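You operate a simulated robot arm through the tools that you are given. There is no shell and no other tool. Be economical: measure what you need, move in short steps, check, and stop when the job is done.

The job below is to be done with a simulated two-armed robot. You get a single attempt, and the scene is never put back.

## Task
Pick up the lint roller with one hand, pass it to the other hand and put it on the top of the low shelf.

Only the result counts: the job must be done as asked and must still hold three seconds after the hand-in. Knocking over, shifting, dropping, spilling or breaking anything else fails it.

## Robot
Two 7-joint arms with two-finger parallel grippers on one trunk, on a base that drives. Base frame: it is fixed to the floor where the robot stands at the start and does not move with it; the origin is under the middle of the robot, x ahead of it, y to its left, z up. Readings come in m, degrees, newtons and seconds.
The left shoulder is at the start at [0.07, 0.134, 1.201], the right one opposite. With the tool pointing down near the work surface each hand reaches from about 0.1 to 0.64 m from the robot's upright axis, wherever it stands, measured 20 degrees to its own side. Places, roughly: lint roller (4x9x13 cm) [0.5, 0, 0.9]; top of the low shelf [1.1, -1.3, 0.5]. Payload 1.57 kg a hand.
Tool frame (each hand has its own): the origin (TCP) lies between the finger pads and is the grasp point; the fingertips stand 0.03 m ahead of it; z points along the fingers, y is the line along which they close. Largest opening 0.08 m; finger width 0.017, thickness 0.012; the body of the gripper, 0.04 by 0.082 m, starts 0.08 m behind the TCP.
Orientation is told as [roll, pitch, yaw] about the base's x, y, z axes, in that order, counted from this pose: with the fingers straight down and closing along the base's y, the tool's x points along the base's -x, its y along +y and its z along -z.

## Interface
- The arms move only by the tool drive_tool. It takes "left_commands", "right_commands" or both (then of equal length, played together; a hand with none holds still); each is one flat list of numbers, 7 for each row, row after row: the closure, from 0 (fully open) to 1 (shut), then the shift along the base's x, y, z in units of 300 mm (1.0 is 300 mm), then the turn, a rotation vector about the base's x, y, z in units of 180 degrees (1.0 is 180 degrees). In form: [grip, x, y, z, wx, wy, wz, grip, x, y, z, wx, wy, wz, ...]. A call has 1 to 10 rows; each row is the pose to reach, as a shift and turn from the pose commanded when the call began. A call with a number of a shift or a turn outside -1 to 1 is refused whole. Rows are played at 5 a second. More than 0.05 m and 8.6 degrees between two rows, or a gripper value outside its range, and nothing of the call is played. A pose out of reach is approached as far as the arm can. The call stops where the force on the tool passes 40 N (or 10 N more than at its start, if that is more) or the arm is blocked; 0.2 s more then pass. Each finger travels about 0.153 m/s and halts on what it meets, pressing with about 33 N; the grip force reading is that of the motor and also rises with nothing between the fingers. The clock runs only during rows and for 0.2 s after the last one: add rows that repeat a pose to give the fingers time. It gives the time, the measured TCP pose, the force on the tool (base axes), the opening and the grip force at its end, in the units of the frame above (readings bear some noise), with the torque about the TCP (base axes, N m) and any sound that the robot's microphone picked up.
- Cameras (640 x 400 px; columns grow to the right, rows downward): "scene" is now at [0.1322, -0.0102, 1.4191]; the picture's right is [-0.10, -1.00, 0.00], its down [-0.68, 0.07, -0.73] and it looks along [0.72, -0.07, -0.69] (base axes); focal length 267 px, centre (320, 200). "left" rides on the left gripper at [0.072, 0.007, -0.122] in its tool frame; the picture's right is [-0.09, 1.00, 0.00], its down [-0.84, -0.08, -0.54] and it looks along [-0.54, -0.05, 0.84] (tool axes); focal length 238 px, centre (320, 200). "right" rides on the right gripper at [0.072, -0.007, -0.122] in its tool frame; the picture's right is [0.09, 1.00, 0.00], its down [-0.84, 0.08, -0.54] and it looks along [-0.54, 0.05, 0.84] (tool axes); focal length 238 px, centre (320, 200). There is no depth. A picture from a camera that has moved, and an enlarged one, comes with that camera's place and axes in the base frame and with its lens.
- get_image(camera): a new picture of that camera. It takes no simulated time.
- raise_lower(by): slides the trunk up (or, below 0, down) by that many m; the arms and the scene camera ride with it, the base frame stays. It gives what a move gives, with no picture.
- base_move(legs): drives the robot by 1 to 6 legs, each [ahead, left, turn to the left] in m, m and degrees, along the robot's own axes; the way and the turn of a leg run together, so that a leg with both is an arc; at most 1.5 m and 180 degrees a leg. The arms and the cameras ride along, it lands a little off, and it stops where it bumps. It gives what a move gives.
- pan_tilt(pan, tilt): turns the head with the scene camera to pan (to the left, within 86 degrees either way) and tilt (down, from -29 to 69), counted from straight ahead of the robot. It gives what a move gives.
- enlarge(camera, box): a new picture of the part [left, top, right, bottom] of that camera's present view, enlarged. It takes no simulated time.
- sign_off(): hands the job in; it is judged then, once.

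Work in short steps. Places have to be worked out from the pictures, the camera data and where the tool is seen: move nearer, look again, correct. Check each grasp and each placing, and mend what went wrong. You have 120 turns and 92 pictures in all, those below and enlarged ones among them. Open the grippers and draw the arms clear of the work before you hand the job in, unless the task says otherwise; then end with one line.

The tools are called after "Call:" by a JSON object that holds its "method" and its "body". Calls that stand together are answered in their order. drive_tool: Moves the arms, as the interface text tells. Its arguments: {"type":"object","properties":{"left_commands":{"type":"array","items":{"type":"number"}},"right_commands":{"type":"array","items":{"type":"number"}}},"required":[]} The other tools are called the same way: raise_lower (by) slides the trunk up or down; base_move (legs) drives the base; pan_tilt (pan, tilt) turns the head that bears the scene camera; get_image (camera) takes a picture; enlarge (camera, box) takes an enlarged picture of a part of a camera's view; sign_off () hands the job in.

At the start:

```text
time_s: 0.0
left_eef_pos: [0.4235, 0.1506, 1.1299]
left_tcp_rot: [0.0, 0.1, 0.1]
left_force: [-0.5, 0.1, 0.1]
left_ft_torque: [-0.05, -0.01, -0.02]
left_gripper_width: 0.08
left_grasp_force: 0.0
right_eef_pos: [0.3837, -0.195, 1.1123]
right_tcp_rot: [0.1, 0.0, -0.1]
right_force: [0.8, 0.4, 0.7]
right_ft_torque: [-0.04, -0.01, 0.02]
right_gripper_width: 0.08
right_grasp_force: 0.0
trunk travel left (down, up): [-0.775, 0.165]
robot x, y, heading: [-0.0032, -0.0024, 0.0]
head pan, tilt: [-5.6, 43.2]
```

scene: 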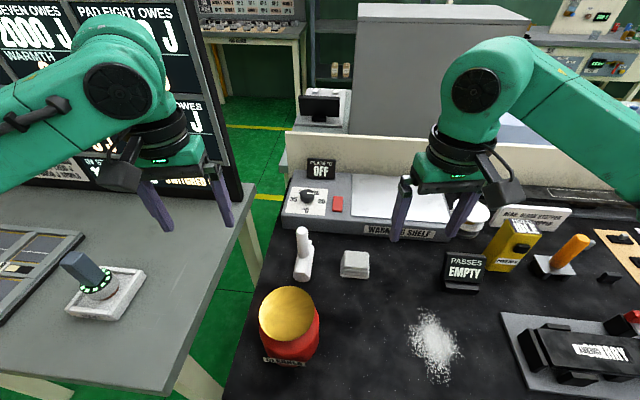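
right: 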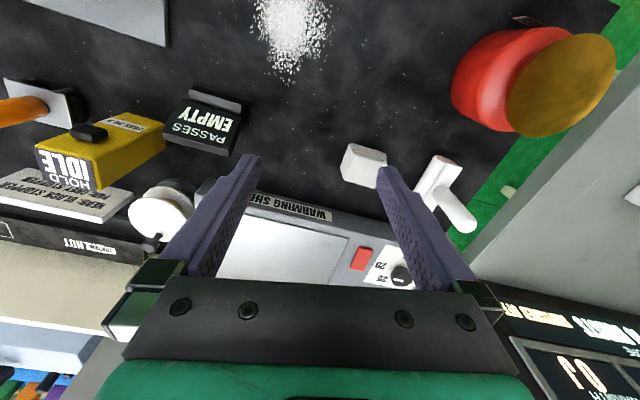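
left: 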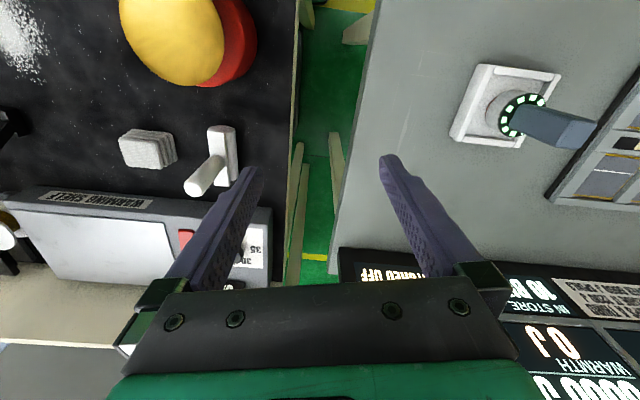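

The white T-shaped thing near scene pixel (303,255) projects to about [0.5,0,0.9], so it should be the lint roller. I'll enlarge it in the scene and left views.

Call:
{"method": "enlarge", "body": {"camera": "scene", "box": [250, 200, 410, 300]}}

Call:
{"method": "enlarge", "body": {"camera": "left", "box": [100, 90, 260, 210]}}

Call:
{"method": "enlarge", "body": {"camera": "right", "box": [320, 110, 520, 250]}}

```text
4.00 times, centred on (330, 250) of scene
camera zoom: at [0.1322, -0.0102, 1.4191], right [-0.1, -1.0, 0.0], down [-0.68, 0.07, -0.73], along [0.72, -0.07, -0.69], focal length 1069 px, centre (280, 0)
```

zoom: 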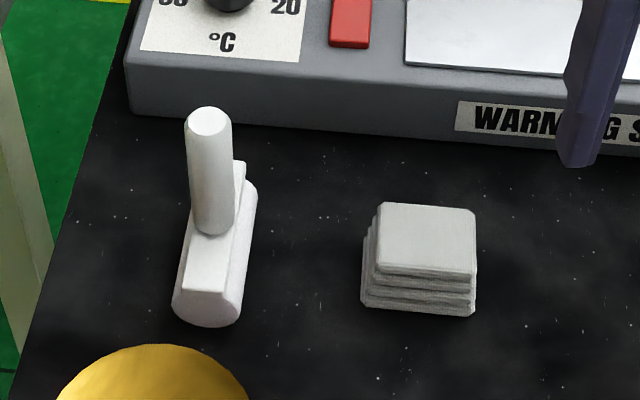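

```text
3.33 times, centred on (180, 150) of left
camera zoom: at [0.3508, 0.1565, 1.2534], right [0.09, 1.0, 0.0], down [0.84, -0.08, 0.54], along [0.54, -0.05, -0.84], focal length 794 px, centre (787, 367)
```

zoom: 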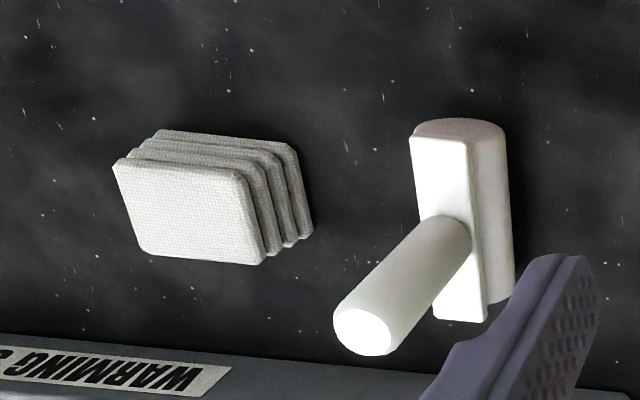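

```text
2.86 times, centred on (420, 180) of right
camera zoom: at [0.3119, -0.2009, 1.2346], right [-0.09, 1.0, 0.0], down [0.84, 0.08, 0.54], along [0.54, 0.05, -0.84], focal length 681 px, centre (34, 257)
```

zoom: 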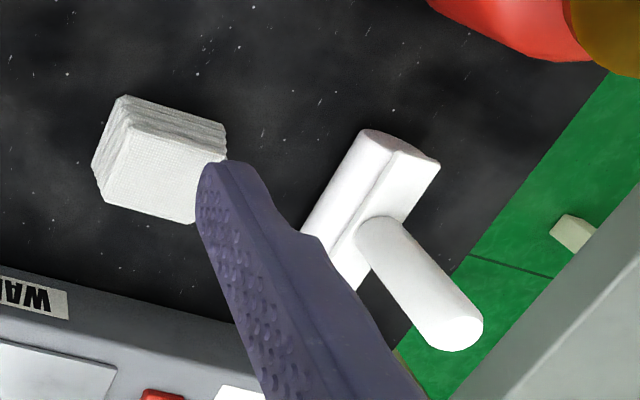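

The roller lies along x and its handle stands up at about (0.477, -0.008), with the top near z≈1.01. Before choosing grasps I'll turn the head toward the low shelf.

Call:
{"method": "pan_tilt", "body": {"pan": -50, "tilt": 25}}

Call:
{"method": "get_image", "body": {"camera": "scene"}}

Call:
{"method": "pan_tilt", "body": {"pan": -75, "tilt": 45}}

Call:
{"method": "get_image", "body": {"camera": "scene"}}

```text
time_s: 1.1
left_eef_pos: [0.4237, 0.1483, 1.1308]
left_tcp_rot: [0.0, -0.1, 0.0]
left_force: [-0.1, 0.0, -1.2]
left_ft_torque: [-0.03, 0.01, -0.02]
left_gripper_width: 0.0799
left_grasp_force: 0.1
right_eef_pos: [0.3855, -0.1943, 1.1134]
right_tcp_rot: [0.0, 0.0, -0.2]
right_force: [0.9, 1.0, 0.3]
right_ft_torque: [-0.01, -0.01, 0.0]
right_gripper_width: 0.08
right_grasp_force: 0.1
trunk travel left (down, up): [-0.775, 0.165]
robot x, y, heading: [0.0007, -0.0001, 0.1]
head pan, tilt: [-50.0, 25.0]
```

```text
85 pictures are left
camera scene: at [0.1092, -0.0726, 1.4471], right [-0.77, -0.64, 0.0], down [-0.27, 0.32, -0.91], along [0.58, -0.69, -0.42], focal length 267 px, centre (320, 200)
```

scene: 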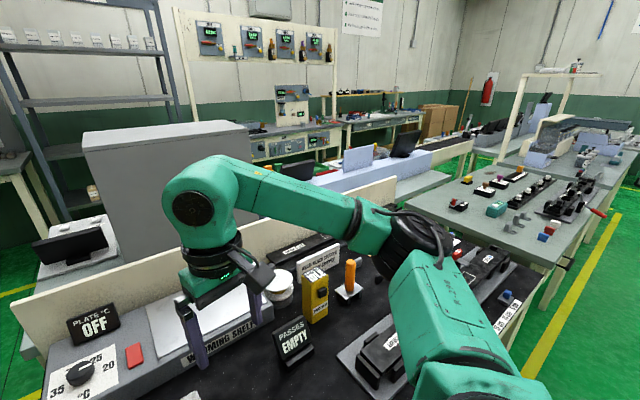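

```text
time_s: 2.0
left_eef_pos: [0.4233, 0.1499, 1.1315]
left_tcp_rot: [0.0, -0.1, -0.1]
left_force: [0.8, 0.4, -0.4]
left_ft_torque: [-0.02, 0.0, -0.01]
left_gripper_width: 0.0799
left_grasp_force: 0.0
right_eef_pos: [0.3853, -0.1951, 1.1129]
right_tcp_rot: [0.0, 0.0, -0.1]
right_force: [0.5, 0.6, 0.3]
right_ft_torque: [-0.01, -0.03, -0.01]
right_gripper_width: 0.0799
right_grasp_force: 0.0
trunk travel left (down, up): [-0.775, 0.165]
robot x, y, heading: [0.0005, 0.0015, -0.0]
head pan, tilt: [-75.0, 45.0]
```

```text
84 pictures are left
camera scene: at [0.0711, -0.0806, 1.4166], right [-0.97, -0.26, 0.0], down [-0.18, 0.68, -0.71], along [0.18, -0.68, -0.71], focal length 267 px, centre (320, 200)
```

scene: 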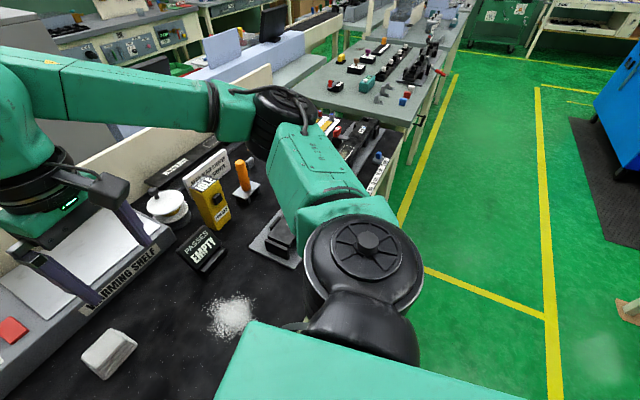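

The low shelf is hidden behind the right arm from here; I'll look for it later. Now I move the left hand above the handle at z≈1.12 and tilt the head back to the work.

Call:
{"method": "drive_tool", "body": {"left_commands": [0, 0.045, -0.132, 0, 0, 0, 0, 0, 0.09, -0.264, 0, 0, 0, 0, 0, 0.135, -0.395, 0, 0, 0, 0, 0, 0.179, -0.527, -0.03, 0, 0, 0, 0, 0.179, -0.527, -0.03, 0, 0, 0]}}

Call:
{"method": "pan_tilt", "body": {"pan": 0, "tilt": 45}}

Call:
{"method": "get_image", "body": {"camera": "left"}}

Call:
{"method": "get_image", "body": {"camera": "scene"}}

```text
time_s: 3.2
left_eef_pos: [0.4773, -0.0061, 1.1222]
left_tcp_rot: [-0.1, 0.1, 0.1]
left_force: [-0.5, -0.6, 0.0]
left_ft_torque: [-0.01, -0.01, 0.0]
left_gripper_width: 0.08
left_grasp_force: 0.0
right_eef_pos: [0.3856, -0.1957, 1.1127]
right_tcp_rot: [0.0, 0.1, -0.1]
right_force: [0.0, -0.4, -0.6]
right_ft_torque: [0.0, 0.0, 0.02]
right_gripper_width: 0.0799
right_grasp_force: 0.1
trunk travel left (down, up): [-0.775, 0.165]
robot x, y, heading: [0.0025, 0.0002, 0.2]
head pan, tilt: [-75.0, 45.0]
```

```text
time_s: 4.7
left_eef_pos: [0.4775, -0.0087, 1.1224]
left_tcp_rot: [-0.1, 0.0, 0.0]
left_force: [-0.1, 0.1, -0.3]
left_ft_torque: [0.03, 0.03, 0.01]
left_gripper_width: 0.0798
left_grasp_force: 0.0
right_eef_pos: [0.3855, -0.1948, 1.113]
right_tcp_rot: [0.0, 0.0, -0.1]
right_force: [-0.6, -0.1, 0.4]
right_ft_torque: [-0.02, -0.01, -0.01]
right_gripper_width: 0.0801
right_grasp_force: 0.1
trunk travel left (down, up): [-0.775, 0.165]
robot x, y, heading: [-0.0012, 0.0008, 0.1]
head pan, tilt: [0.0, 45.0]
```

```text
83 pictures are left
camera left: at [0.4046, -0.0013, 1.2449], right [0.09, 1.0, 0.0], down [0.84, -0.08, 0.54], along [0.54, -0.05, -0.84], focal length 238 px, centre (320, 200)
```

left: 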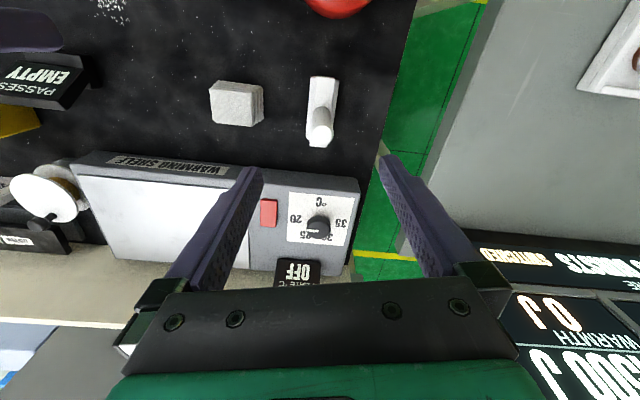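

```text
82 pictures are left
camera scene: at [0.1313, -0.0024, 1.4165], right [0.0, -1.0, 0.0], down [-0.71, 0.0, -0.71], along [0.71, 0.0, -0.71], focal length 267 px, centre (320, 200)
```

scene: 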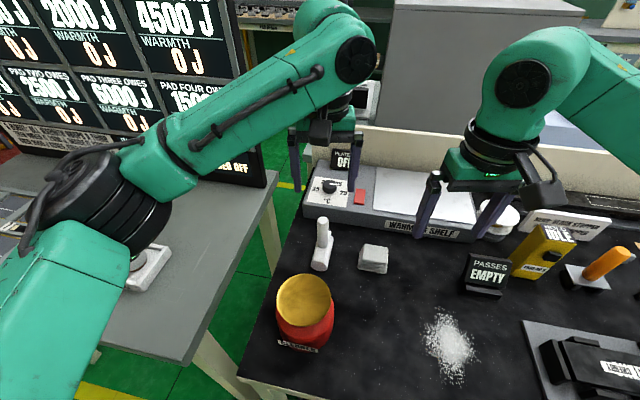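

The handle is centred between the fingers, with its top at about (0.472, -0.007, 1.013). I descend to TCP z≈1.0 in steps.

Call:
{"method": "drive_tool", "body": {"left_commands": [0, -0.013, 0, -0.14, 0, 0, 0, 0, -0.013, 0, -0.28, 0, 0, 0, 0, -0.013, 0, -0.41, 0, 0, 0, 0, -0.013, 0, -0.41, 0, 0, 0]}}

Call:
{"method": "enlarge", "body": {"camera": "scene", "box": [240, 160, 400, 300]}}

Call:
{"method": "get_image", "body": {"camera": "left"}}

```text
time_s: 5.7
left_eef_pos: [0.472, -0.0085, 0.9993]
left_tcp_rot: [0.0, 0.0, 0.0]
left_force: [-0.3, -0.5, -1.0]
left_ft_torque: [-0.02, -0.02, 0.01]
left_gripper_width: 0.0799
left_grasp_force: 0.1
right_eef_pos: [0.3847, -0.1938, 1.1132]
right_tcp_rot: [0.0, 0.0, 0.0]
right_force: [-0.7, -0.6, -0.6]
right_ft_torque: [0.02, 0.02, -0.01]
right_gripper_width: 0.0799
right_grasp_force: 0.0
trunk travel left (down, up): [-0.775, 0.165]
robot x, y, heading: [-0.0005, -0.0002, 0.2]
head pan, tilt: [0.0, 45.0]
```

```text
2.86 times, centred on (320, 230) of scene
camera zoom: at [0.1311, -0.0021, 1.4166], right [0.0, -1.0, 0.0], down [-0.71, 0.0, -0.71], along [0.71, 0.0, -0.71], focal length 764 px, centre (320, 114)
```

zoom: 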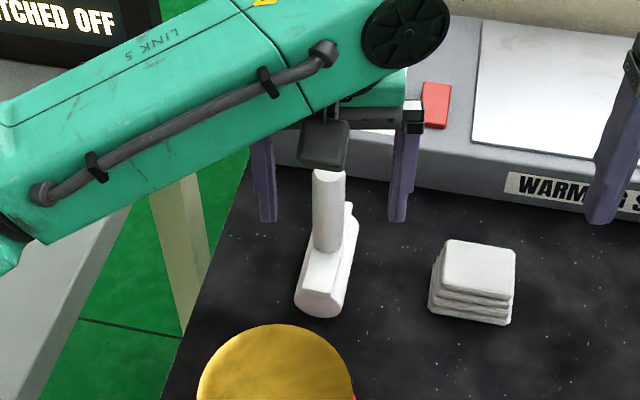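

```text
80 pictures are left
camera left: at [0.3997, -0.0024, 1.1209], right [0.09, 1.0, 0.0], down [0.84, -0.08, 0.54], along [0.54, -0.05, -0.84], focal length 238 px, centre (320, 200)
```

left: 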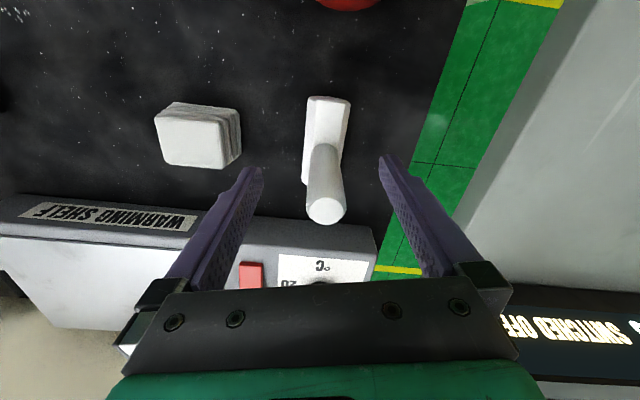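

The handle sits between the pads (x≈0.475). I close the left gripper.

Call:
{"method": "drive_tool", "body": {"left_commands": [1, 0.008, 0.003, 0, 0, 0, 0, 1, 0.008, 0.003, 0, 0, 0, 0, 1, 0.008, 0.003, 0, 0, 0, 0, 1, 0.008, 0.003, 0, 0, 0, 0]}}

Call:
{"method": "drive_tool", "body": {"left_commands": [1, 0, 0, 0.1, 0, 0, 0, 1, 0, 0, 0.1, 0, 0, 0]}}

Call:
{"method": "get_image", "body": {"camera": "left"}}

Call:
{"method": "enlarge", "body": {"camera": "scene", "box": [240, 160, 400, 300]}}

```text
time_s: 6.7
left_eef_pos: [0.4742, -0.01, 0.9971]
left_tcp_rot: [0.1, 0.1, 0.0]
left_force: [-0.4, 0.4, 0.5]
left_ft_torque: [0.06, 0.05, -0.01]
left_gripper_width: 0.0229
left_grasp_force: 33.2
right_eef_pos: [0.3851, -0.195, 1.1124]
right_tcp_rot: [0.0, 0.0, 0.0]
right_force: [0.0, 0.0, 0.7]
right_ft_torque: [0.0, -0.02, 0.0]
right_gripper_width: 0.0799
right_grasp_force: 0.0
trunk travel left (down, up): [-0.775, 0.165]
robot x, y, heading: [0.0019, -0.0022, 0.1]
head pan, tilt: [0.0, 45.0]
```

```text
time_s: 7.3
left_eef_pos: [0.4756, -0.0079, 1.0281]
left_tcp_rot: [0.0, 0.0, 0.0]
left_force: [-0.1, 0.0, -1.2]
left_ft_torque: [0.0, 0.0, -0.01]
left_gripper_width: 0.0228
left_grasp_force: 33.1
right_eef_pos: [0.3853, -0.1951, 1.1125]
right_tcp_rot: [0.0, 0.0, -0.1]
right_force: [-0.4, -0.1, -0.1]
right_ft_torque: [0.03, 0.0, 0.01]
right_gripper_width: 0.0798
right_grasp_force: 0.1
trunk travel left (down, up): [-0.775, 0.165]
robot x, y, heading: [0.0044, 0.0006, 0.3]
head pan, tilt: [0.0, 45.0]
```

```text
79 pictures are left
camera left: at [0.4027, -0.0009, 1.1506], right [0.09, 1.0, 0.0], down [0.84, -0.08, 0.54], along [0.54, -0.05, -0.84], focal length 238 px, centre (320, 200)
```

left: 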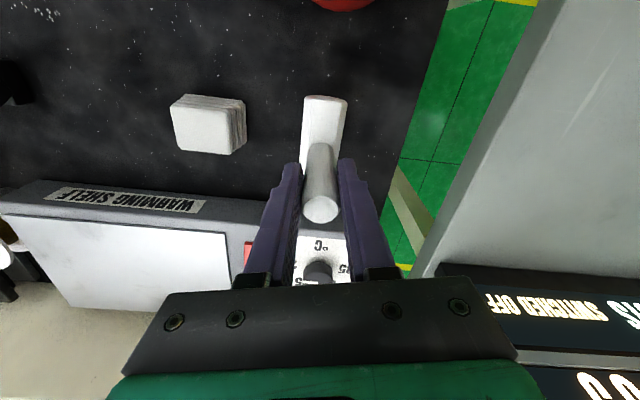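

```text
2.86 times, centred on (320, 230) of scene
camera zoom: at [0.1315, -0.002, 1.4165], right [0.0, -1.0, 0.0], down [-0.71, 0.0, -0.71], along [0.71, 0.0, -0.71], focal length 764 px, centre (320, 114)
```

zoom: 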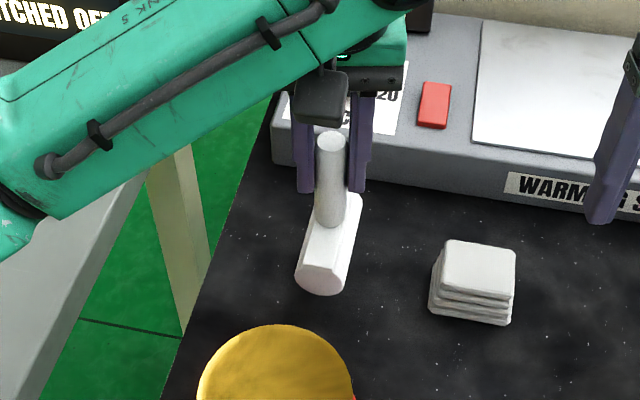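

Secure grip (width 0.0228 m = handle diameter) and the roller is lifted. I raise it and bring it left to about (0.43, 0.08, 1.2).

Call:
{"method": "drive_tool", "body": {"left_commands": [1, 0, 0, 0.15, 0, 0, 0, 1, 0, 0, 0.3, 0, 0, 0, 1, 0, 0, 0.45, 0, 0, 0, 1, -0.04, 0.08, 0.57, 0, 0, 0, 1, -0.1, 0.18, 0.57, 0, 0, 0, 1, -0.15, 0.293, 0.57, 0, 0, 0]}}

Call:
{"method": "drive_tool", "body": {"left_commands": [1, 0, 0, 0, -0.04, 0, 0, 1, 0, 0, 0, -0.08, 0, 0, 1, 0, 0, 0, -0.12, 0, 0, 1, 0, 0, 0, -0.16, 0, 0, 1, 0, 0, 0, -0.2, 0, 0, 1, 0, 0, 0, -0.24, 0, 0, 1, 0, 0, 0, -0.28, 0, 0, 1, 0, 0, 0, -0.32, 0, 0, 1, 0, 0, 0, -0.333, 0, 0]}}

Call:
{"method": "get_image", "body": {"camera": "scene"}}

Call:
{"method": "get_image", "body": {"camera": "left"}}

```text
time_s: 8.7
left_eef_pos: [0.4298, 0.0854, 1.1998]
left_tcp_rot: [-0.1, 0.0, 0.0]
left_force: [0.2, 0.3, -0.7]
left_ft_torque: [-0.02, 0.0, -0.01]
left_gripper_width: 0.0228
left_grasp_force: 33.2
right_eef_pos: [0.3851, -0.1934, 1.113]
right_tcp_rot: [-0.1, -0.1, -0.1]
right_force: [1.5, 0.2, -0.4]
right_ft_torque: [-0.01, -0.01, -0.01]
right_gripper_width: 0.0801
right_grasp_force: 0.1
trunk travel left (down, up): [-0.775, 0.165]
robot x, y, heading: [0.0009, 0.0009, 0.1]
head pan, tilt: [0.0, 45.0]
```

```text
time_s: 10.7
left_eef_pos: [0.4312, 0.0809, 1.1994]
left_tcp_rot: [-60.2, 0.2, 0.0]
left_force: [0.3, 0.1, -0.6]
left_ft_torque: [0.1, 0.01, -0.01]
left_gripper_width: 0.0228
left_grasp_force: 32.4
right_eef_pos: [0.3857, -0.1958, 1.1129]
right_tcp_rot: [0.0, 0.0, -0.1]
right_force: [-0.2, -0.5, 0.4]
right_ft_torque: [-0.03, 0.03, 0.01]
right_gripper_width: 0.0799
right_grasp_force: 0.2
trunk travel left (down, up): [-0.775, 0.165]
robot x, y, heading: [-0.0044, 0.002, -0.0]
head pan, tilt: [0.0, 45.0]
```

```text
77 pictures are left
camera scene: at [0.1315, -0.0022, 1.4165], right [0.0, -1.0, 0.0], down [-0.71, 0.0, -0.71], along [0.71, 0.0, -0.71], focal length 267 px, centre (320, 200)
```

scene: 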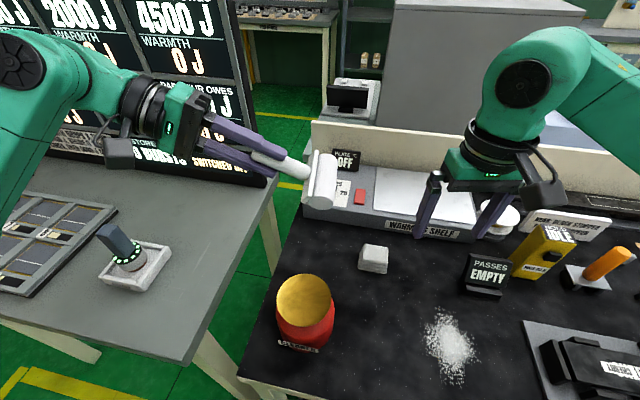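

```text
76 pictures are left
camera left: at [0.3577, 0.1895, 1.2553], right [0.09, 0.5, -0.86], down [0.84, 0.43, 0.34], along [0.54, -0.75, -0.38], focal length 238 px, centre (320, 200)
```

left: 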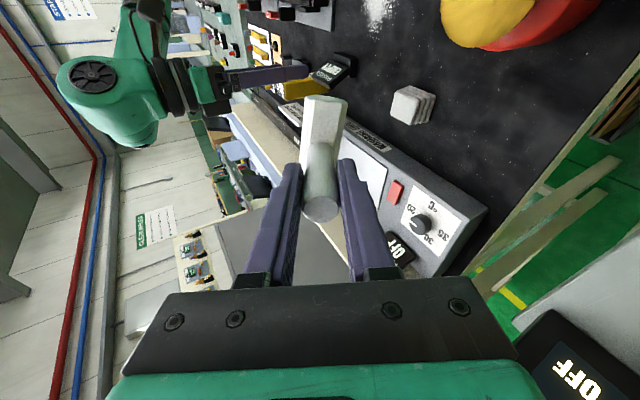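

The handle now points right and down at 60°. I lower the left hand 8 cm for easier reach, and begin turning the right hand (yaw +90, roll +30) while raising it.

Call:
{"method": "drive_tool", "body": {"left_commands": [1, 0, 0, -0.09, 0, 0, 0, 1, 0, 0, -0.18, 0, 0, 0, 1, 0, 0, -0.267, 0, 0, 0, 1, 0, 0, -0.267, 0, 0, 0, 1, 0, 0, -0.267, 0, 0, 0, 1, 0, 0, -0.267, 0, 0, 0], "right_commands": [0, 0, 0, 0.04, 0.0109, -0.0109, 0.0406, 0, 0, 0, 0.08, 0.0218, -0.0218, 0.0812, 0, 0, 0, 0.12, 0.0327, -0.0327, 0.1218, 0, 0, 0, 0.16, 0.0435, -0.0435, 0.1624, 0, 0, 0, 0.2, 0.0544, -0.0544, 0.203, 0, 0, 0, 0.25, 0.0653, -0.0653, 0.2437]}}

Call:
{"method": "get_image", "body": {"camera": "scene"}}

```text
time_s: 12.1
left_eef_pos: [0.4315, 0.0829, 1.12]
left_tcp_rot: [-60.0, 0.0, 0.0]
left_force: [-0.4, 0.4, -0.9]
left_ft_torque: [0.12, 0.0, 0.01]
left_gripper_width: 0.0225
left_grasp_force: 33.3
right_eef_pos: [0.3633, -0.1664, 1.1891]
right_tcp_rot: [6.4, -14.9, 43.2]
right_force: [0.0, -0.2, 0.4]
right_ft_torque: [-0.02, -0.02, 0.02]
right_gripper_width: 0.0797
right_grasp_force: 0.0
right hand out of reach, approached as far as the arm can: row 5, 6
trunk travel left (down, up): [-0.775, 0.165]
robot x, y, heading: [0.0011, 0.001, -0.1]
head pan, tilt: [0.0, 45.0]
```

```text
75 pictures are left
camera scene: at [0.1309, -0.0004, 1.4166], right [0.0, -1.0, 0.0], down [-0.71, 0.0, -0.71], along [0.71, 0.0, -0.71], focal length 267 px, centre (320, 200)
```

scene: 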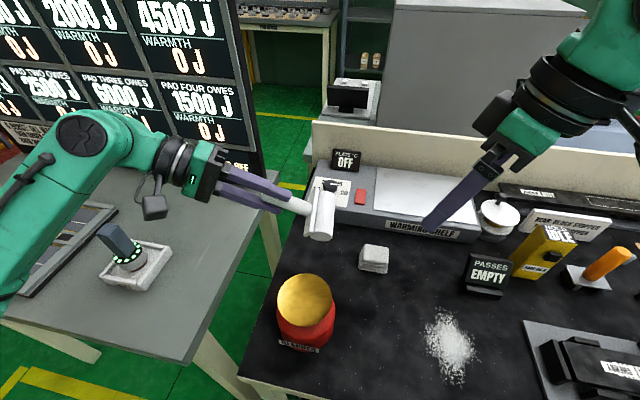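

The right arm hits a limit turning that way. I return it to its upright pose and will try the opposite yaw (−90), which geometrically also works.

Call:
{"method": "drive_tool", "body": {"right_commands": [0, 0, 0, -0.04, -0.0109, 0.0109, -0.0406, 0, 0, 0, -0.08, -0.0218, 0.0218, -0.0812, 0, 0, 0, -0.12, -0.0327, 0.0327, -0.1218, 0, 0, 0, -0.16, -0.0435, 0.0435, -0.1624, 0, 0, 0, -0.2, -0.0544, 0.0544, -0.203, 0, 0, 0, -0.25, -0.0653, 0.0653, -0.2437]}}

Call:
{"method": "drive_tool", "body": {"right_commands": [0, 0, 0, 0, 0.0109, 0.0109, -0.0406, 0, 0, 0, 0, 0.0218, 0.0218, -0.0812, 0, 0, 0, 0, 0.0327, 0.0327, -0.1218, 0, 0, 0, 0, 0.0435, 0.0435, -0.1624, 0, 0, 0, 0, 0.0544, 0.0544, -0.203, 0, 0, 0, 0, 0.0653, 0.0653, -0.2437]}}

```text
time_s: 13.5
left_eef_pos: [0.4322, 0.0808, 1.121]
left_tcp_rot: [-60.0, 0.1, 0.0]
left_force: [-0.8, 0.1, -2.0]
left_ft_torque: [0.12, 0.07, 0.05]
left_gripper_width: 0.0228
left_grasp_force: 32.5
right_eef_pos: [0.3658, -0.1691, 1.1119]
right_tcp_rot: [-0.1, 0.1, -0.3]
right_force: [-0.7, -0.2, -0.2]
right_ft_torque: [-0.05, -0.02, 0.01]
right_gripper_width: 0.0802
right_grasp_force: 0.1
trunk travel left (down, up): [-0.775, 0.165]
robot x, y, heading: [0.0006, -0.001, -0.0]
head pan, tilt: [0.0, 45.0]
```

```text
time_s: 14.9
left_eef_pos: [0.4311, 0.0803, 1.1197]
left_tcp_rot: [-60.0, 0.0, 0.0]
left_force: [-0.5, 0.1, -2.2]
left_ft_torque: [0.07, -0.01, 0.0]
left_gripper_width: 0.0227
left_grasp_force: 32.5
right_eef_pos: [0.366, -0.1685, 1.1123]
right_tcp_rot: [6.6, 15.0, -43.5]
right_force: [0.2, 0.5, 0.1]
right_ft_torque: [-0.01, 0.01, 0.0]
right_gripper_width: 0.0803
right_grasp_force: 0.0
trunk travel left (down, up): [-0.775, 0.165]
robot x, y, heading: [0.0032, -0.0052, -0.2]
head pan, tilt: [0.0, 45.0]
```

This direction works; the earlier trouble was the height. I raise the trunk 0.12 m, then lower both hands back while finishing the right hand's turn.

Call:
{"method": "raise_lower", "body": {"by": 0.12}}

Call:
{"method": "drive_tool", "body": {"left_commands": [1, 0, 0, -0.07, 0, 0, 0, 1, 0, 0, -0.14, 0, 0, 0, 1, 0, 0, -0.21, 0, 0, 0, 1, 0, 0, -0.28, 0, 0, 0, 1, 0, 0, -0.34, 0, 0, 0, 1, 0, 0, -0.4, 0, 0, 0], "right_commands": [0, 0, 0, 0, 0.0109, 0.0109, -0.0406, 0, 0, 0, 0, 0.0218, 0.0218, -0.0812, 0, 0, 0, 0, 0.0327, 0.0327, -0.1218, 0, 0, 0, 0, 0.0435, 0.0435, -0.1624, 0, 0, 0, 0, 0.0544, 0.0544, -0.203, 0, 0, 0, 0, 0.0653, 0.0653, -0.2437]}}

Call:
{"method": "get_image", "body": {"camera": "scene"}}

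Call:
{"method": "get_image", "body": {"camera": "right"}}

```text
time_s: 16.4
left_eef_pos: [0.4313, 0.0805, 1.2403]
left_tcp_rot: [-60.0, 0.0, 0.0]
left_force: [-0.8, 0.9, -1.5]
left_ft_torque: [0.1, 0.02, 0.0]
left_gripper_width: 0.0226
left_grasp_force: 32.6
right_eef_pos: [0.3656, -0.1683, 1.2329]
right_tcp_rot: [6.5, 14.9, -43.4]
right_force: [-0.2, 0.3, -0.2]
right_ft_torque: [-0.02, 0.01, 0.0]
right_gripper_width: 0.0801
right_grasp_force: 0.1
trunk travel left (down, up): [-0.895, 0.045]
robot x, y, heading: [-0.0016, 0.0028, -0.1]
head pan, tilt: [0.0, 45.0]
```

```text
time_s: 17.8
left_eef_pos: [0.4311, 0.0784, 1.1186]
left_tcp_rot: [-60.0, -0.1, 0.0]
left_force: [0.1, 0.2, -0.4]
left_ft_torque: [0.07, 0.01, 0.02]
left_gripper_width: 0.0228
left_grasp_force: 32.8
right_eef_pos: [0.364, -0.1692, 1.2319]
right_tcp_rot: [0.0, 30.1, -90.3]
right_force: [0.2, -0.2, 0.6]
right_ft_torque: [0.01, -0.03, -0.01]
right_gripper_width: 0.08
right_grasp_force: 0.0
trunk travel left (down, up): [-0.895, 0.045]
robot x, y, heading: [-0.0009, -0.0031, -0.0]
head pan, tilt: [0.0, 45.0]
```

```text
74 pictures are left
camera scene: at [0.131, -0.0024, 1.5366], right [0.0, -1.0, 0.0], down [-0.71, 0.0, -0.71], along [0.71, 0.0, -0.71], focal length 267 px, centre (320, 200)
```

scene: 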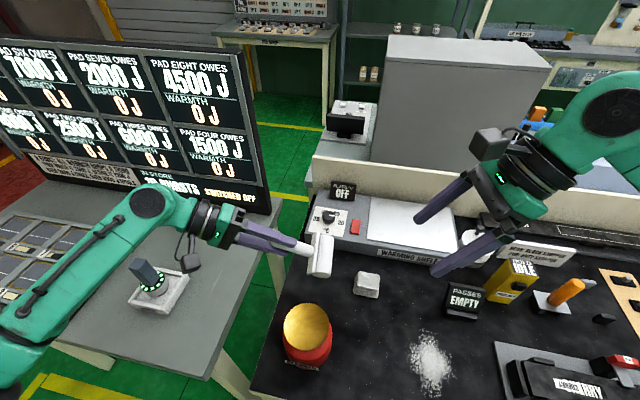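

```text
73 pictures are left
camera right: at [0.3555, -0.1662, 1.3741], right [1.0, 0.08, 0.05], down [0.07, -1.0, 0.05], along [0.05, -0.05, -1.0], focal length 238 px, centre (320, 200)
```

right: 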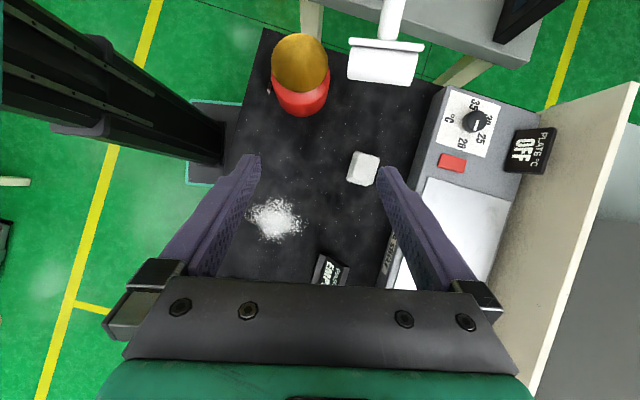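

The right camera now looks straight down and sees the roller. I move the right hand to a pregrasp 10 cm back from the bare stretch of handle.

Call:
{"method": "drive_tool", "body": {"right_commands": [0, 0.056, 0.126, -0.036, 0, 0, 0, 0, 0.112, 0.252, -0.072, 0, 0, 0, 0, 0.167, 0.378, -0.107, 0, 0, 0, 0, 0.223, 0.503, -0.143, 0, 0, 0, 0, 0.223, 0.503, -0.143, 0, 0, 0]}}

Call:
{"method": "get_image", "body": {"camera": "right"}}

Call:
{"method": "get_image", "body": {"camera": "scene"}}

Call:
{"method": "get_image", "body": {"camera": "left"}}

```text
time_s: 19.0
left_eef_pos: [0.431, 0.0789, 1.1176]
left_tcp_rot: [-60.1, 0.0, 0.0]
left_force: [-0.3, 0.5, -1.3]
left_ft_torque: [0.06, 0.03, 0.0]
left_gripper_width: 0.0227
left_grasp_force: 33.3
right_eef_pos: [0.434, -0.0163, 1.1883]
right_tcp_rot: [0.0, 30.0, -90.1]
right_force: [-0.2, 0.6, 0.0]
right_ft_torque: [0.01, 0.02, 0.02]
right_gripper_width: 0.0798
right_grasp_force: 0.0
trunk travel left (down, up): [-0.895, 0.045]
robot x, y, heading: [0.0009, -0.0002, -0.4]
head pan, tilt: [0.0, 45.0]
```

```text
72 pictures are left
camera right: at [0.4258, -0.0138, 1.3304], right [1.0, 0.08, 0.05], down [0.08, -1.0, 0.05], along [0.05, -0.05, -1.0], focal length 238 px, centre (320, 200)
```

right: 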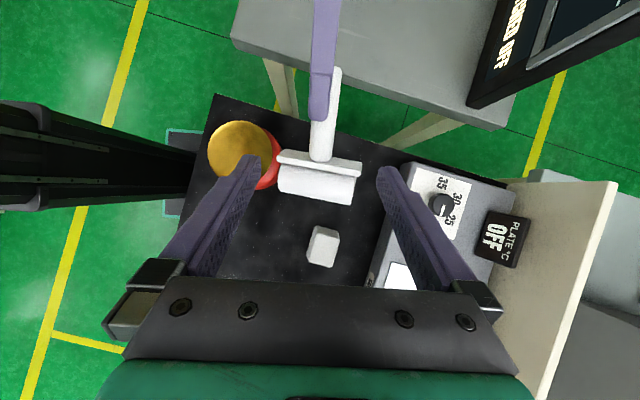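

```text
71 pictures are left
camera scene: at [0.1313, -0.0026, 1.5366], right [0.0, -1.0, 0.0], down [-0.71, 0.0, -0.71], along [0.71, 0.0, -0.71], focal length 267 px, centre (320, 200)
```

scene: 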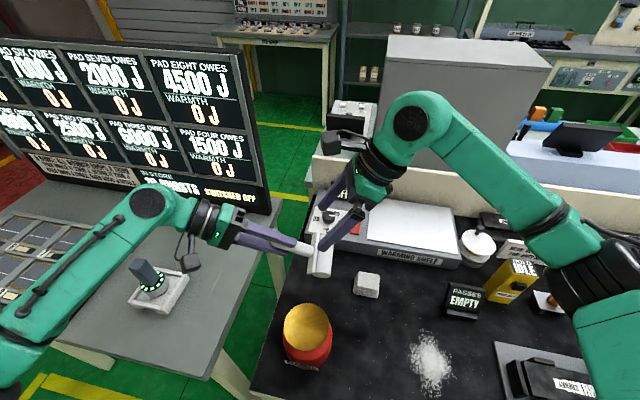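

```text
70 pictures are left
camera left: at [0.3575, 0.188, 1.174], right [0.09, 0.5, -0.86], down [0.84, 0.43, 0.34], along [0.54, -0.75, -0.38], focal length 238 px, centre (320, 200)
```

left: 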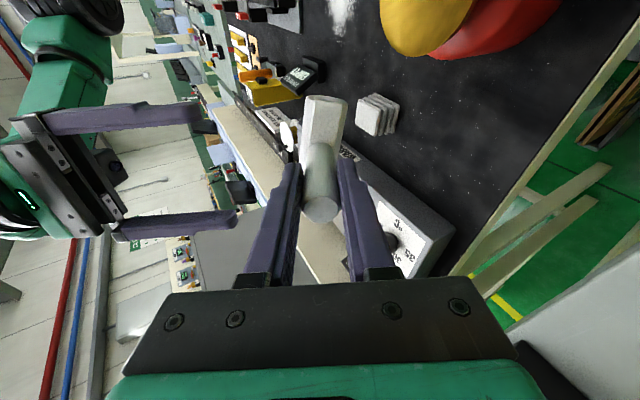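

The handle's bare stretch projects to about (0.434, 0.034, 1.092), matching the kinematics. I approach along the tool axis to TCP (0.434, 0.0285, 1.100) and check before closing.

Call:
{"method": "drive_tool", "body": {"right_commands": [0, 0, 0.04, -0.075, 0, 0, 0, 0, 0, 0.08, -0.15, 0, 0, 0, 0, 0, 0.115, -0.22, 0, 0, 0, 0, 0, 0.15, -0.293, 0, 0, 0, 0, 0, 0.15, -0.293, 0, 0, 0]}}

Call:
{"method": "get_image", "body": {"camera": "right"}}

Call:
{"method": "enlarge", "body": {"camera": "scene", "box": [220, 140, 420, 300]}}

Call:
{"method": "get_image", "body": {"camera": "left"}}

```text
time_s: 20.2
left_eef_pos: [0.4296, 0.0793, 1.1187]
left_tcp_rot: [-60.0, 0.1, 0.0]
left_force: [-0.8, -0.3, -1.6]
left_ft_torque: [0.04, 0.01, 0.0]
left_gripper_width: 0.0227
left_grasp_force: 33.0
right_eef_pos: [0.4341, 0.028, 1.0988]
right_tcp_rot: [-0.1, 30.0, -90.1]
right_force: [0.2, 0.0, -0.7]
right_ft_torque: [-0.02, -0.03, -0.03]
right_gripper_width: 0.08
right_grasp_force: 0.1
trunk travel left (down, up): [-0.895, 0.045]
robot x, y, heading: [0.0004, 0.0031, -0.0]
head pan, tilt: [0.0, 45.0]
```

```text
69 pictures are left
camera right: at [0.4247, 0.0301, 1.2417], right [1.0, 0.08, 0.05], down [0.08, -1.0, 0.05], along [0.05, -0.05, -1.0], focal length 238 px, centre (320, 200)
```

right: 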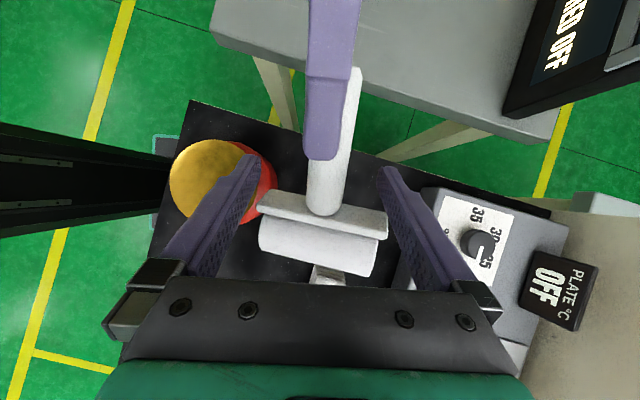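

```text
2.50 times, centred on (320, 220) of scene
camera zoom: at [0.1315, -0.0022, 1.5365], right [0.0, -1.0, 0.0], down [-0.71, 0.0, -0.71], along [0.71, 0.0, -0.71], focal length 668 px, centre (320, 150)
```

zoom: 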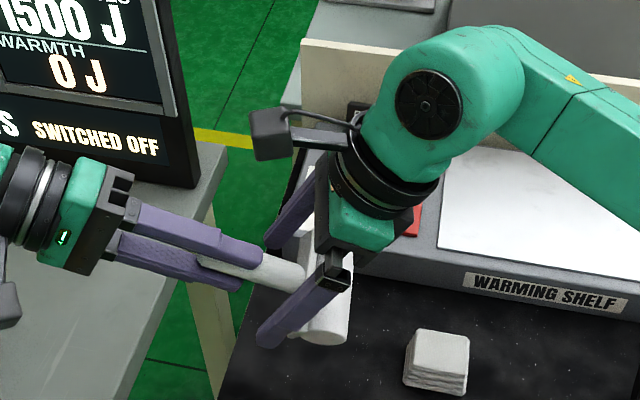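

```text
67 pictures are left
camera left: at [0.3576, 0.1883, 1.1739], right [0.09, 0.5, -0.86], down [0.84, 0.43, 0.34], along [0.54, -0.75, -0.38], focal length 238 px, centre (320, 200)
```

left: 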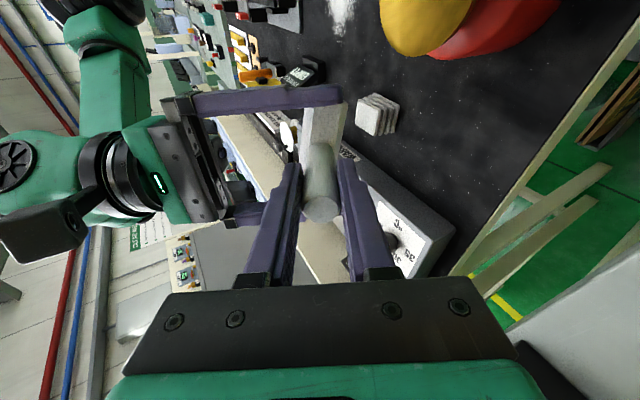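

The right pads' grip point projects to row 184, midway between the left fingertips (160) and the plate (212). I close the right gripper, nudging +3 mm in x.

Call:
{"method": "drive_tool", "body": {"right_commands": [0, 0.01, 0, 0, 0, 0, 0, 1, 0.01, 0, 0, 0, 0, 0, 1, 0.01, 0, 0, 0, 0, 0, 1, 0.01, 0, 0, 0, 0, 0, 1, 0.01, 0, 0, 0, 0, 0]}}

Call:
{"method": "get_image", "body": {"camera": "right"}}

```text
time_s: 21.4
left_eef_pos: [0.4302, 0.0797, 1.1174]
left_tcp_rot: [-60.0, 0.1, -0.1]
left_force: [-8.9, 1.2, 1.6]
left_ft_torque: [0.05, 0.23, -0.43]
left_gripper_width: 0.0226
left_grasp_force: 33.1
right_eef_pos: [0.4355, 0.0268, 1.1002]
right_tcp_rot: [0.0, 29.8, -90.0]
right_force: [10.4, -1.1, -3.5]
right_ft_torque: [-0.14, -0.08, -0.03]
right_gripper_width: 0.0228
right_grasp_force: 33.2
trunk travel left (down, up): [-0.895, 0.045]
robot x, y, heading: [0.0007, -0.0002, 0.1]
head pan, tilt: [0.0, 45.0]
```

```text
66 pictures are left
camera right: at [0.4276, 0.03, 1.2422], right [1.0, 0.08, 0.05], down [0.07, -1.0, 0.05], along [0.05, -0.05, -1.0], focal length 238 px, centre (320, 200)
```

right: 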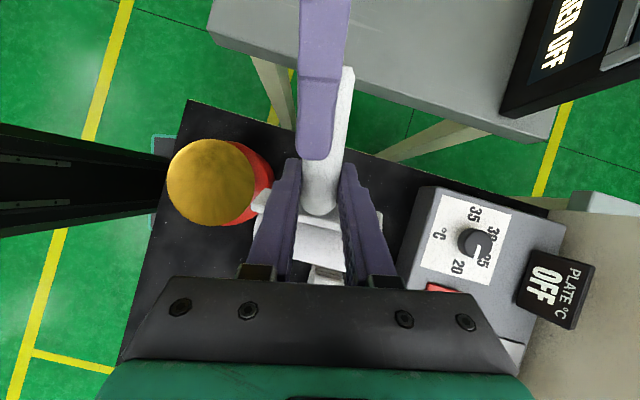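

Both hands hold the handle (right width 0.0228 m). I open the left gripper moderately and then back it off along its own axis.

Call:
{"method": "drive_tool", "body": {"left_commands": [0.4, 0, 0, 0, 0, 0, 0, 0.4, 0, 0, 0, 0, 0, 0, 0.4, 0, 0.04, 0.023, 0, 0, 0, 0.4, 0, 0.1, 0.058, 0, 0, 0, 0.4, 0, 0.2, 0.115, 0, 0, 0, 0.4, 0, 0.32, 0.185, 0, 0, 0]}}

Call:
{"method": "get_image", "body": {"camera": "right"}}

Call:
{"method": "get_image", "body": {"camera": "scene"}}

```text
time_s: 22.8
left_eef_pos: [0.4346, 0.179, 1.1738]
left_tcp_rot: [-60.2, 0.0, 0.0]
left_force: [-0.6, 0.4, -0.7]
left_ft_torque: [-0.03, -0.04, -0.01]
left_gripper_width: 0.0479
left_grasp_force: 0.1
right_eef_pos: [0.4355, 0.0289, 1.1008]
right_tcp_rot: [0.0, 29.9, -90.1]
right_force: [-0.1, 0.9, 0.0]
right_ft_torque: [0.0, -0.05, 0.01]
right_gripper_width: 0.0227
right_grasp_force: 32.6
trunk travel left (down, up): [-0.895, 0.045]
robot x, y, heading: [-0.001, -0.0013, -0.2]
head pan, tilt: [0.0, 45.0]
```

```text
65 pictures are left
camera right: at [0.4268, 0.0313, 1.2424], right [1.0, 0.08, 0.05], down [0.08, -1.0, 0.05], along [0.05, -0.05, -1.0], focal length 238 px, centre (320, 200)
```

right: 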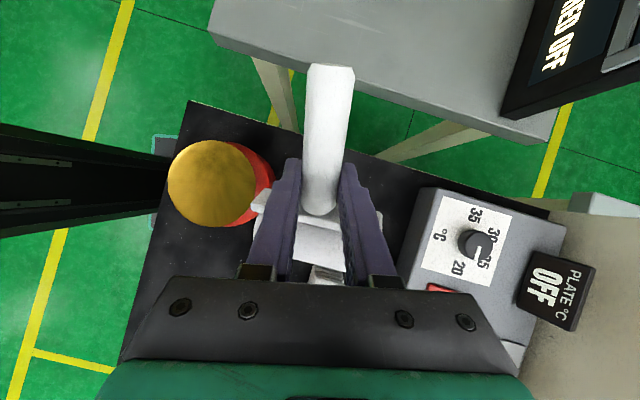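

```text
64 pictures are left
camera scene: at [0.1312, -0.0007, 1.5365], right [0.0, -1.0, 0.0], down [-0.71, 0.0, -0.71], along [0.71, 0.0, -0.71], focal length 267 px, centre (320, 200)
```

scene: 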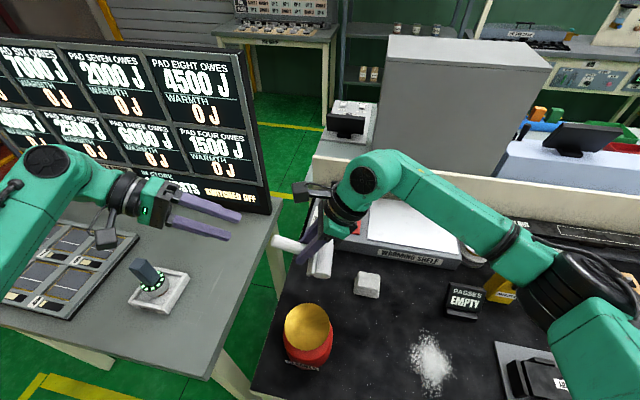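

The handover succeeded. I level the right hand (tool down, handle horizontal), bring it in, and return the left hand to tool-down for travelling.

Call:
{"method": "drive_tool", "body": {"left_commands": [0.4, 0, 0, 0, 0.042, 0, 0, 0.4, 0, 0, 0, 0.084, 0, 0, 0.4, 0, 0, 0, 0.126, 0, 0, 0.4, 0, 0, 0, 0.168, 0, 0, 0.4, 0, 0, 0, 0.21, 0, 0, 0.4, 0, 0, 0, 0.252, 0, 0, 0.4, 0, 0, 0, 0.294, 0, 0, 0.4, -0.05, 0, 0, 0.333, 0, 0], "right_commands": [1, 0, 0, 0.08, 0, 0, 0, 1, 0, -0.08, 0.16, 0, 0, 0, 1, -0.03, -0.2, 0.2, -0.042, 0, 0, 1, -0.06, -0.3, 0.2, -0.084, 0, 0, 1, -0.1, -0.4, 0.2, -0.125, 0, 0, 1, -0.15, -0.5, 0.2, -0.1667, 0, 0, 1, -0.2, -0.5, 0.2, -0.1667, 0, 0, 1, -0.2, -0.5, 0.2, -0.1667, 0, 0]}}

Call:
{"method": "get_image", "body": {"camera": "right"}}

Call:
{"method": "pan_tilt", "body": {"pan": -84, "tilt": 30}}

Call:
{"method": "get_image", "body": {"camera": "scene"}}

```text
time_s: 24.6
left_eef_pos: [0.4169, 0.1759, 1.1763]
left_tcp_rot: [0.0, -0.1, 0.1]
left_force: [0.0, -0.1, 0.2]
left_ft_torque: [0.0, 0.0, 0.01]
left_gripper_width: 0.0478
left_grasp_force: 0.1
right_eef_pos: [0.373, -0.1229, 1.1621]
right_tcp_rot: [0.0, 0.0, -90.0]
right_force: [-0.4, -0.5, -0.7]
right_ft_torque: [0.03, -0.02, -0.01]
right_gripper_width: 0.0223
right_grasp_force: 33.1
trunk travel left (down, up): [-0.895, 0.045]
robot x, y, heading: [0.0005, -0.0013, 0.0]
head pan, tilt: [0.0, 45.0]
```

```text
63 pictures are left
camera right: at [0.3648, -0.0496, 1.2842], right [1.0, 0.09, 0.0], down [0.08, -0.84, 0.54], along [0.05, -0.54, -0.84], focal length 238 px, centre (320, 200)
```

right: 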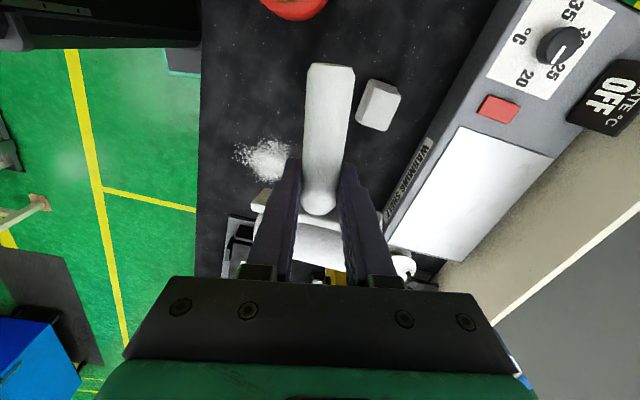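

```text
time_s: 26.2
left_eef_pos: [0.4176, 0.1766, 1.176]
left_tcp_rot: [-0.2, -0.1, 0.0]
left_force: [0.1, 0.1, 0.0]
left_ft_torque: [0.0, 0.01, 0.03]
left_gripper_width: 0.0483
left_grasp_force: 0.1
right_eef_pos: [0.3736, -0.1208, 1.1617]
right_tcp_rot: [0.0, 0.0, -90.0]
right_force: [0.7, 0.0, -2.3]
right_ft_torque: [0.0, 0.01, -0.01]
right_gripper_width: 0.0226
right_grasp_force: 33.8
trunk travel left (down, up): [-0.895, 0.045]
robot x, y, heading: [-0.0013, -0.0012, 0.1]
head pan, tilt: [-84.0, 30.0]
```

```text
62 pictures are left
camera scene: at [0.0597, -0.0921, 1.5591], right [-0.99, -0.11, 0.0], down [-0.05, 0.5, -0.87], along [0.09, -0.86, -0.5], focal length 267 px, centre (320, 200)
```

scene: 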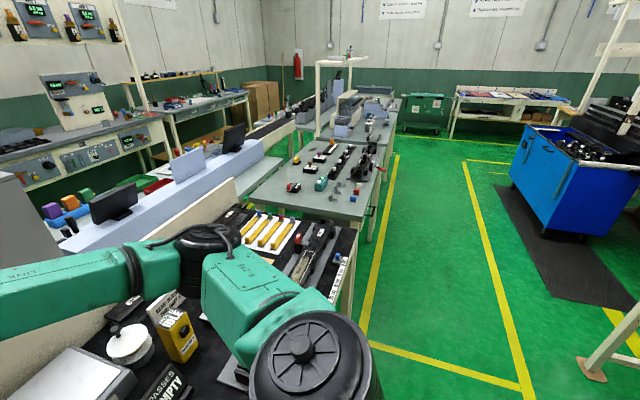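

The right hand carries the roller securely. The shelf should project near pixel (176,243) here; I enlarge that region.

Call:
{"method": "enlarge", "body": {"camera": "scene", "box": [0, 100, 320, 300]}}

Call:
{"method": "pan_tilt", "body": {"pan": -55, "tilt": 30}}

Call:
{"method": "get_image", "body": {"camera": "scene"}}

```text
2.00 times, centred on (160, 200) of scene
camera zoom: at [0.0597, -0.0921, 1.5591], right [-0.99, -0.11, 0.0], down [-0.05, 0.5, -0.87], along [0.09, -0.86, -0.5], focal length 534 px, centre (640, 200)
```

zoom: 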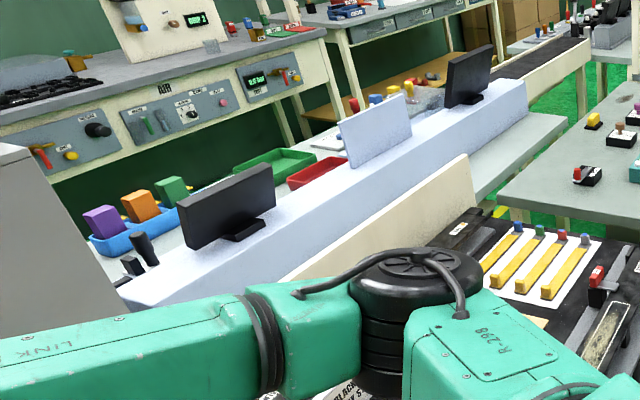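

```text
time_s: 27.1
left_eef_pos: [0.4167, 0.1759, 1.176]
left_tcp_rot: [-0.1, 0.0, 0.0]
left_force: [0.3, 0.0, 0.0]
left_ft_torque: [0.0, 0.01, -0.02]
left_gripper_width: 0.0479
left_grasp_force: 0.1
right_eef_pos: [0.3738, -0.1224, 1.1614]
right_tcp_rot: [0.1, 0.0, -90.0]
right_force: [-0.1, 0.0, -1.1]
right_ft_torque: [0.04, -0.02, -0.01]
right_gripper_width: 0.0225
right_grasp_force: 33.0
trunk travel left (down, up): [-0.895, 0.045]
robot x, y, heading: [-0.0018, 0.0008, -0.4]
head pan, tilt: [-55.0, 30.0]
```

```text
60 pictures are left
camera scene: at [0.1018, -0.0763, 1.5592], right [-0.82, -0.57, 0.0], down [-0.29, 0.41, -0.87], along [0.5, -0.71, -0.5], focal length 267 px, centre (320, 200)
```

scene: 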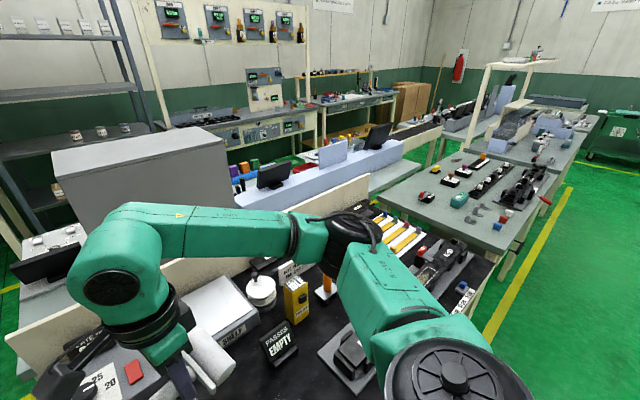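

The shelf position is hidden behind the black table's backboard. I back away and sidestep right over clear floor to look from a different place.

Call:
{"method": "base_move", "body": {"legs": [[-0.4, 0, 0], [0, -0.7, 0]]}}

Call:
{"method": "get_image", "body": {"camera": "scene"}}

Call:
{"method": "pan_tilt", "body": {"pan": -20, "tilt": 25}}

Call:
{"method": "get_image", "body": {"camera": "scene"}}

```text
time_s: 33.0
left_eef_pos: [0.0303, -0.5165, 1.1761]
left_tcp_rot: [-0.1, 0.1, 0.3]
left_force: [-0.3, 0.5, 0.1]
left_ft_torque: [-0.01, -0.01, 0.01]
left_gripper_width: 0.0482
left_grasp_force: 0.1
right_eef_pos: [-0.0111, -0.8153, 1.163]
right_tcp_rot: [0.0, -0.2, -89.5]
right_force: [-0.6, 0.4, -1.1]
right_ft_torque: [0.05, 0.02, -0.01]
right_gripper_width: 0.0223
right_grasp_force: 33.3
trunk travel left (down, up): [-0.895, 0.045]
robot x, y, heading: [-0.3847, -0.6961, 0.2]
head pan, tilt: [-55.0, 30.0]
```

```text
59 pictures are left
camera scene: at [-0.2834, -0.7699, 1.5592], right [-0.82, -0.58, 0.0], down [-0.29, 0.41, -0.87], along [0.5, -0.71, -0.5], focal length 267 px, centre (320, 200)
```

scene: 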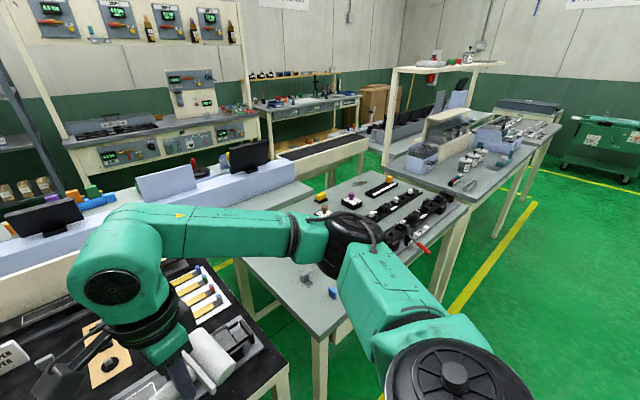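

```text
time_s: 34.0
left_eef_pos: [0.0316, -0.5174, 1.1763]
left_tcp_rot: [0.0, 0.0, 0.2]
left_force: [1.1, -0.4, 0.7]
left_ft_torque: [0.01, 0.01, 0.0]
left_gripper_width: 0.0478
left_grasp_force: 0.0
right_eef_pos: [-0.0117, -0.8152, 1.1615]
right_tcp_rot: [-0.1, 0.0, -89.6]
right_force: [0.5, 0.2, -1.0]
right_ft_torque: [0.05, 0.02, 0.02]
right_gripper_width: 0.0226
right_grasp_force: 32.8
trunk travel left (down, up): [-0.895, 0.045]
robot x, y, heading: [-0.3836, -0.6944, 0.5]
head pan, tilt: [-20.0, 25.0]
```

```text
58 pictures are left
camera scene: at [-0.249, -0.7289, 1.5671], right [-0.34, -0.94, 0.0], down [-0.4, 0.14, -0.91], along [0.85, -0.31, -0.42], focal length 267 px, centre (320, 200)
```

scene: 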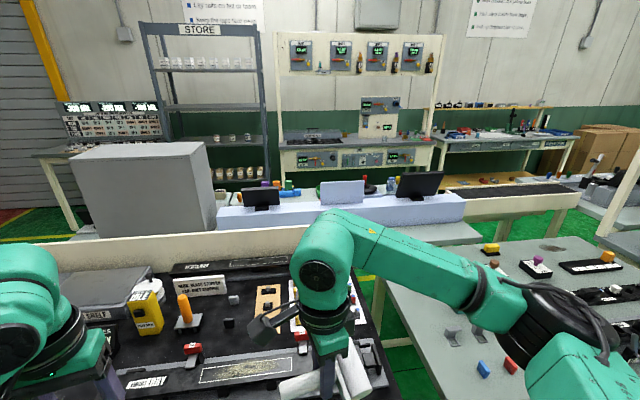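

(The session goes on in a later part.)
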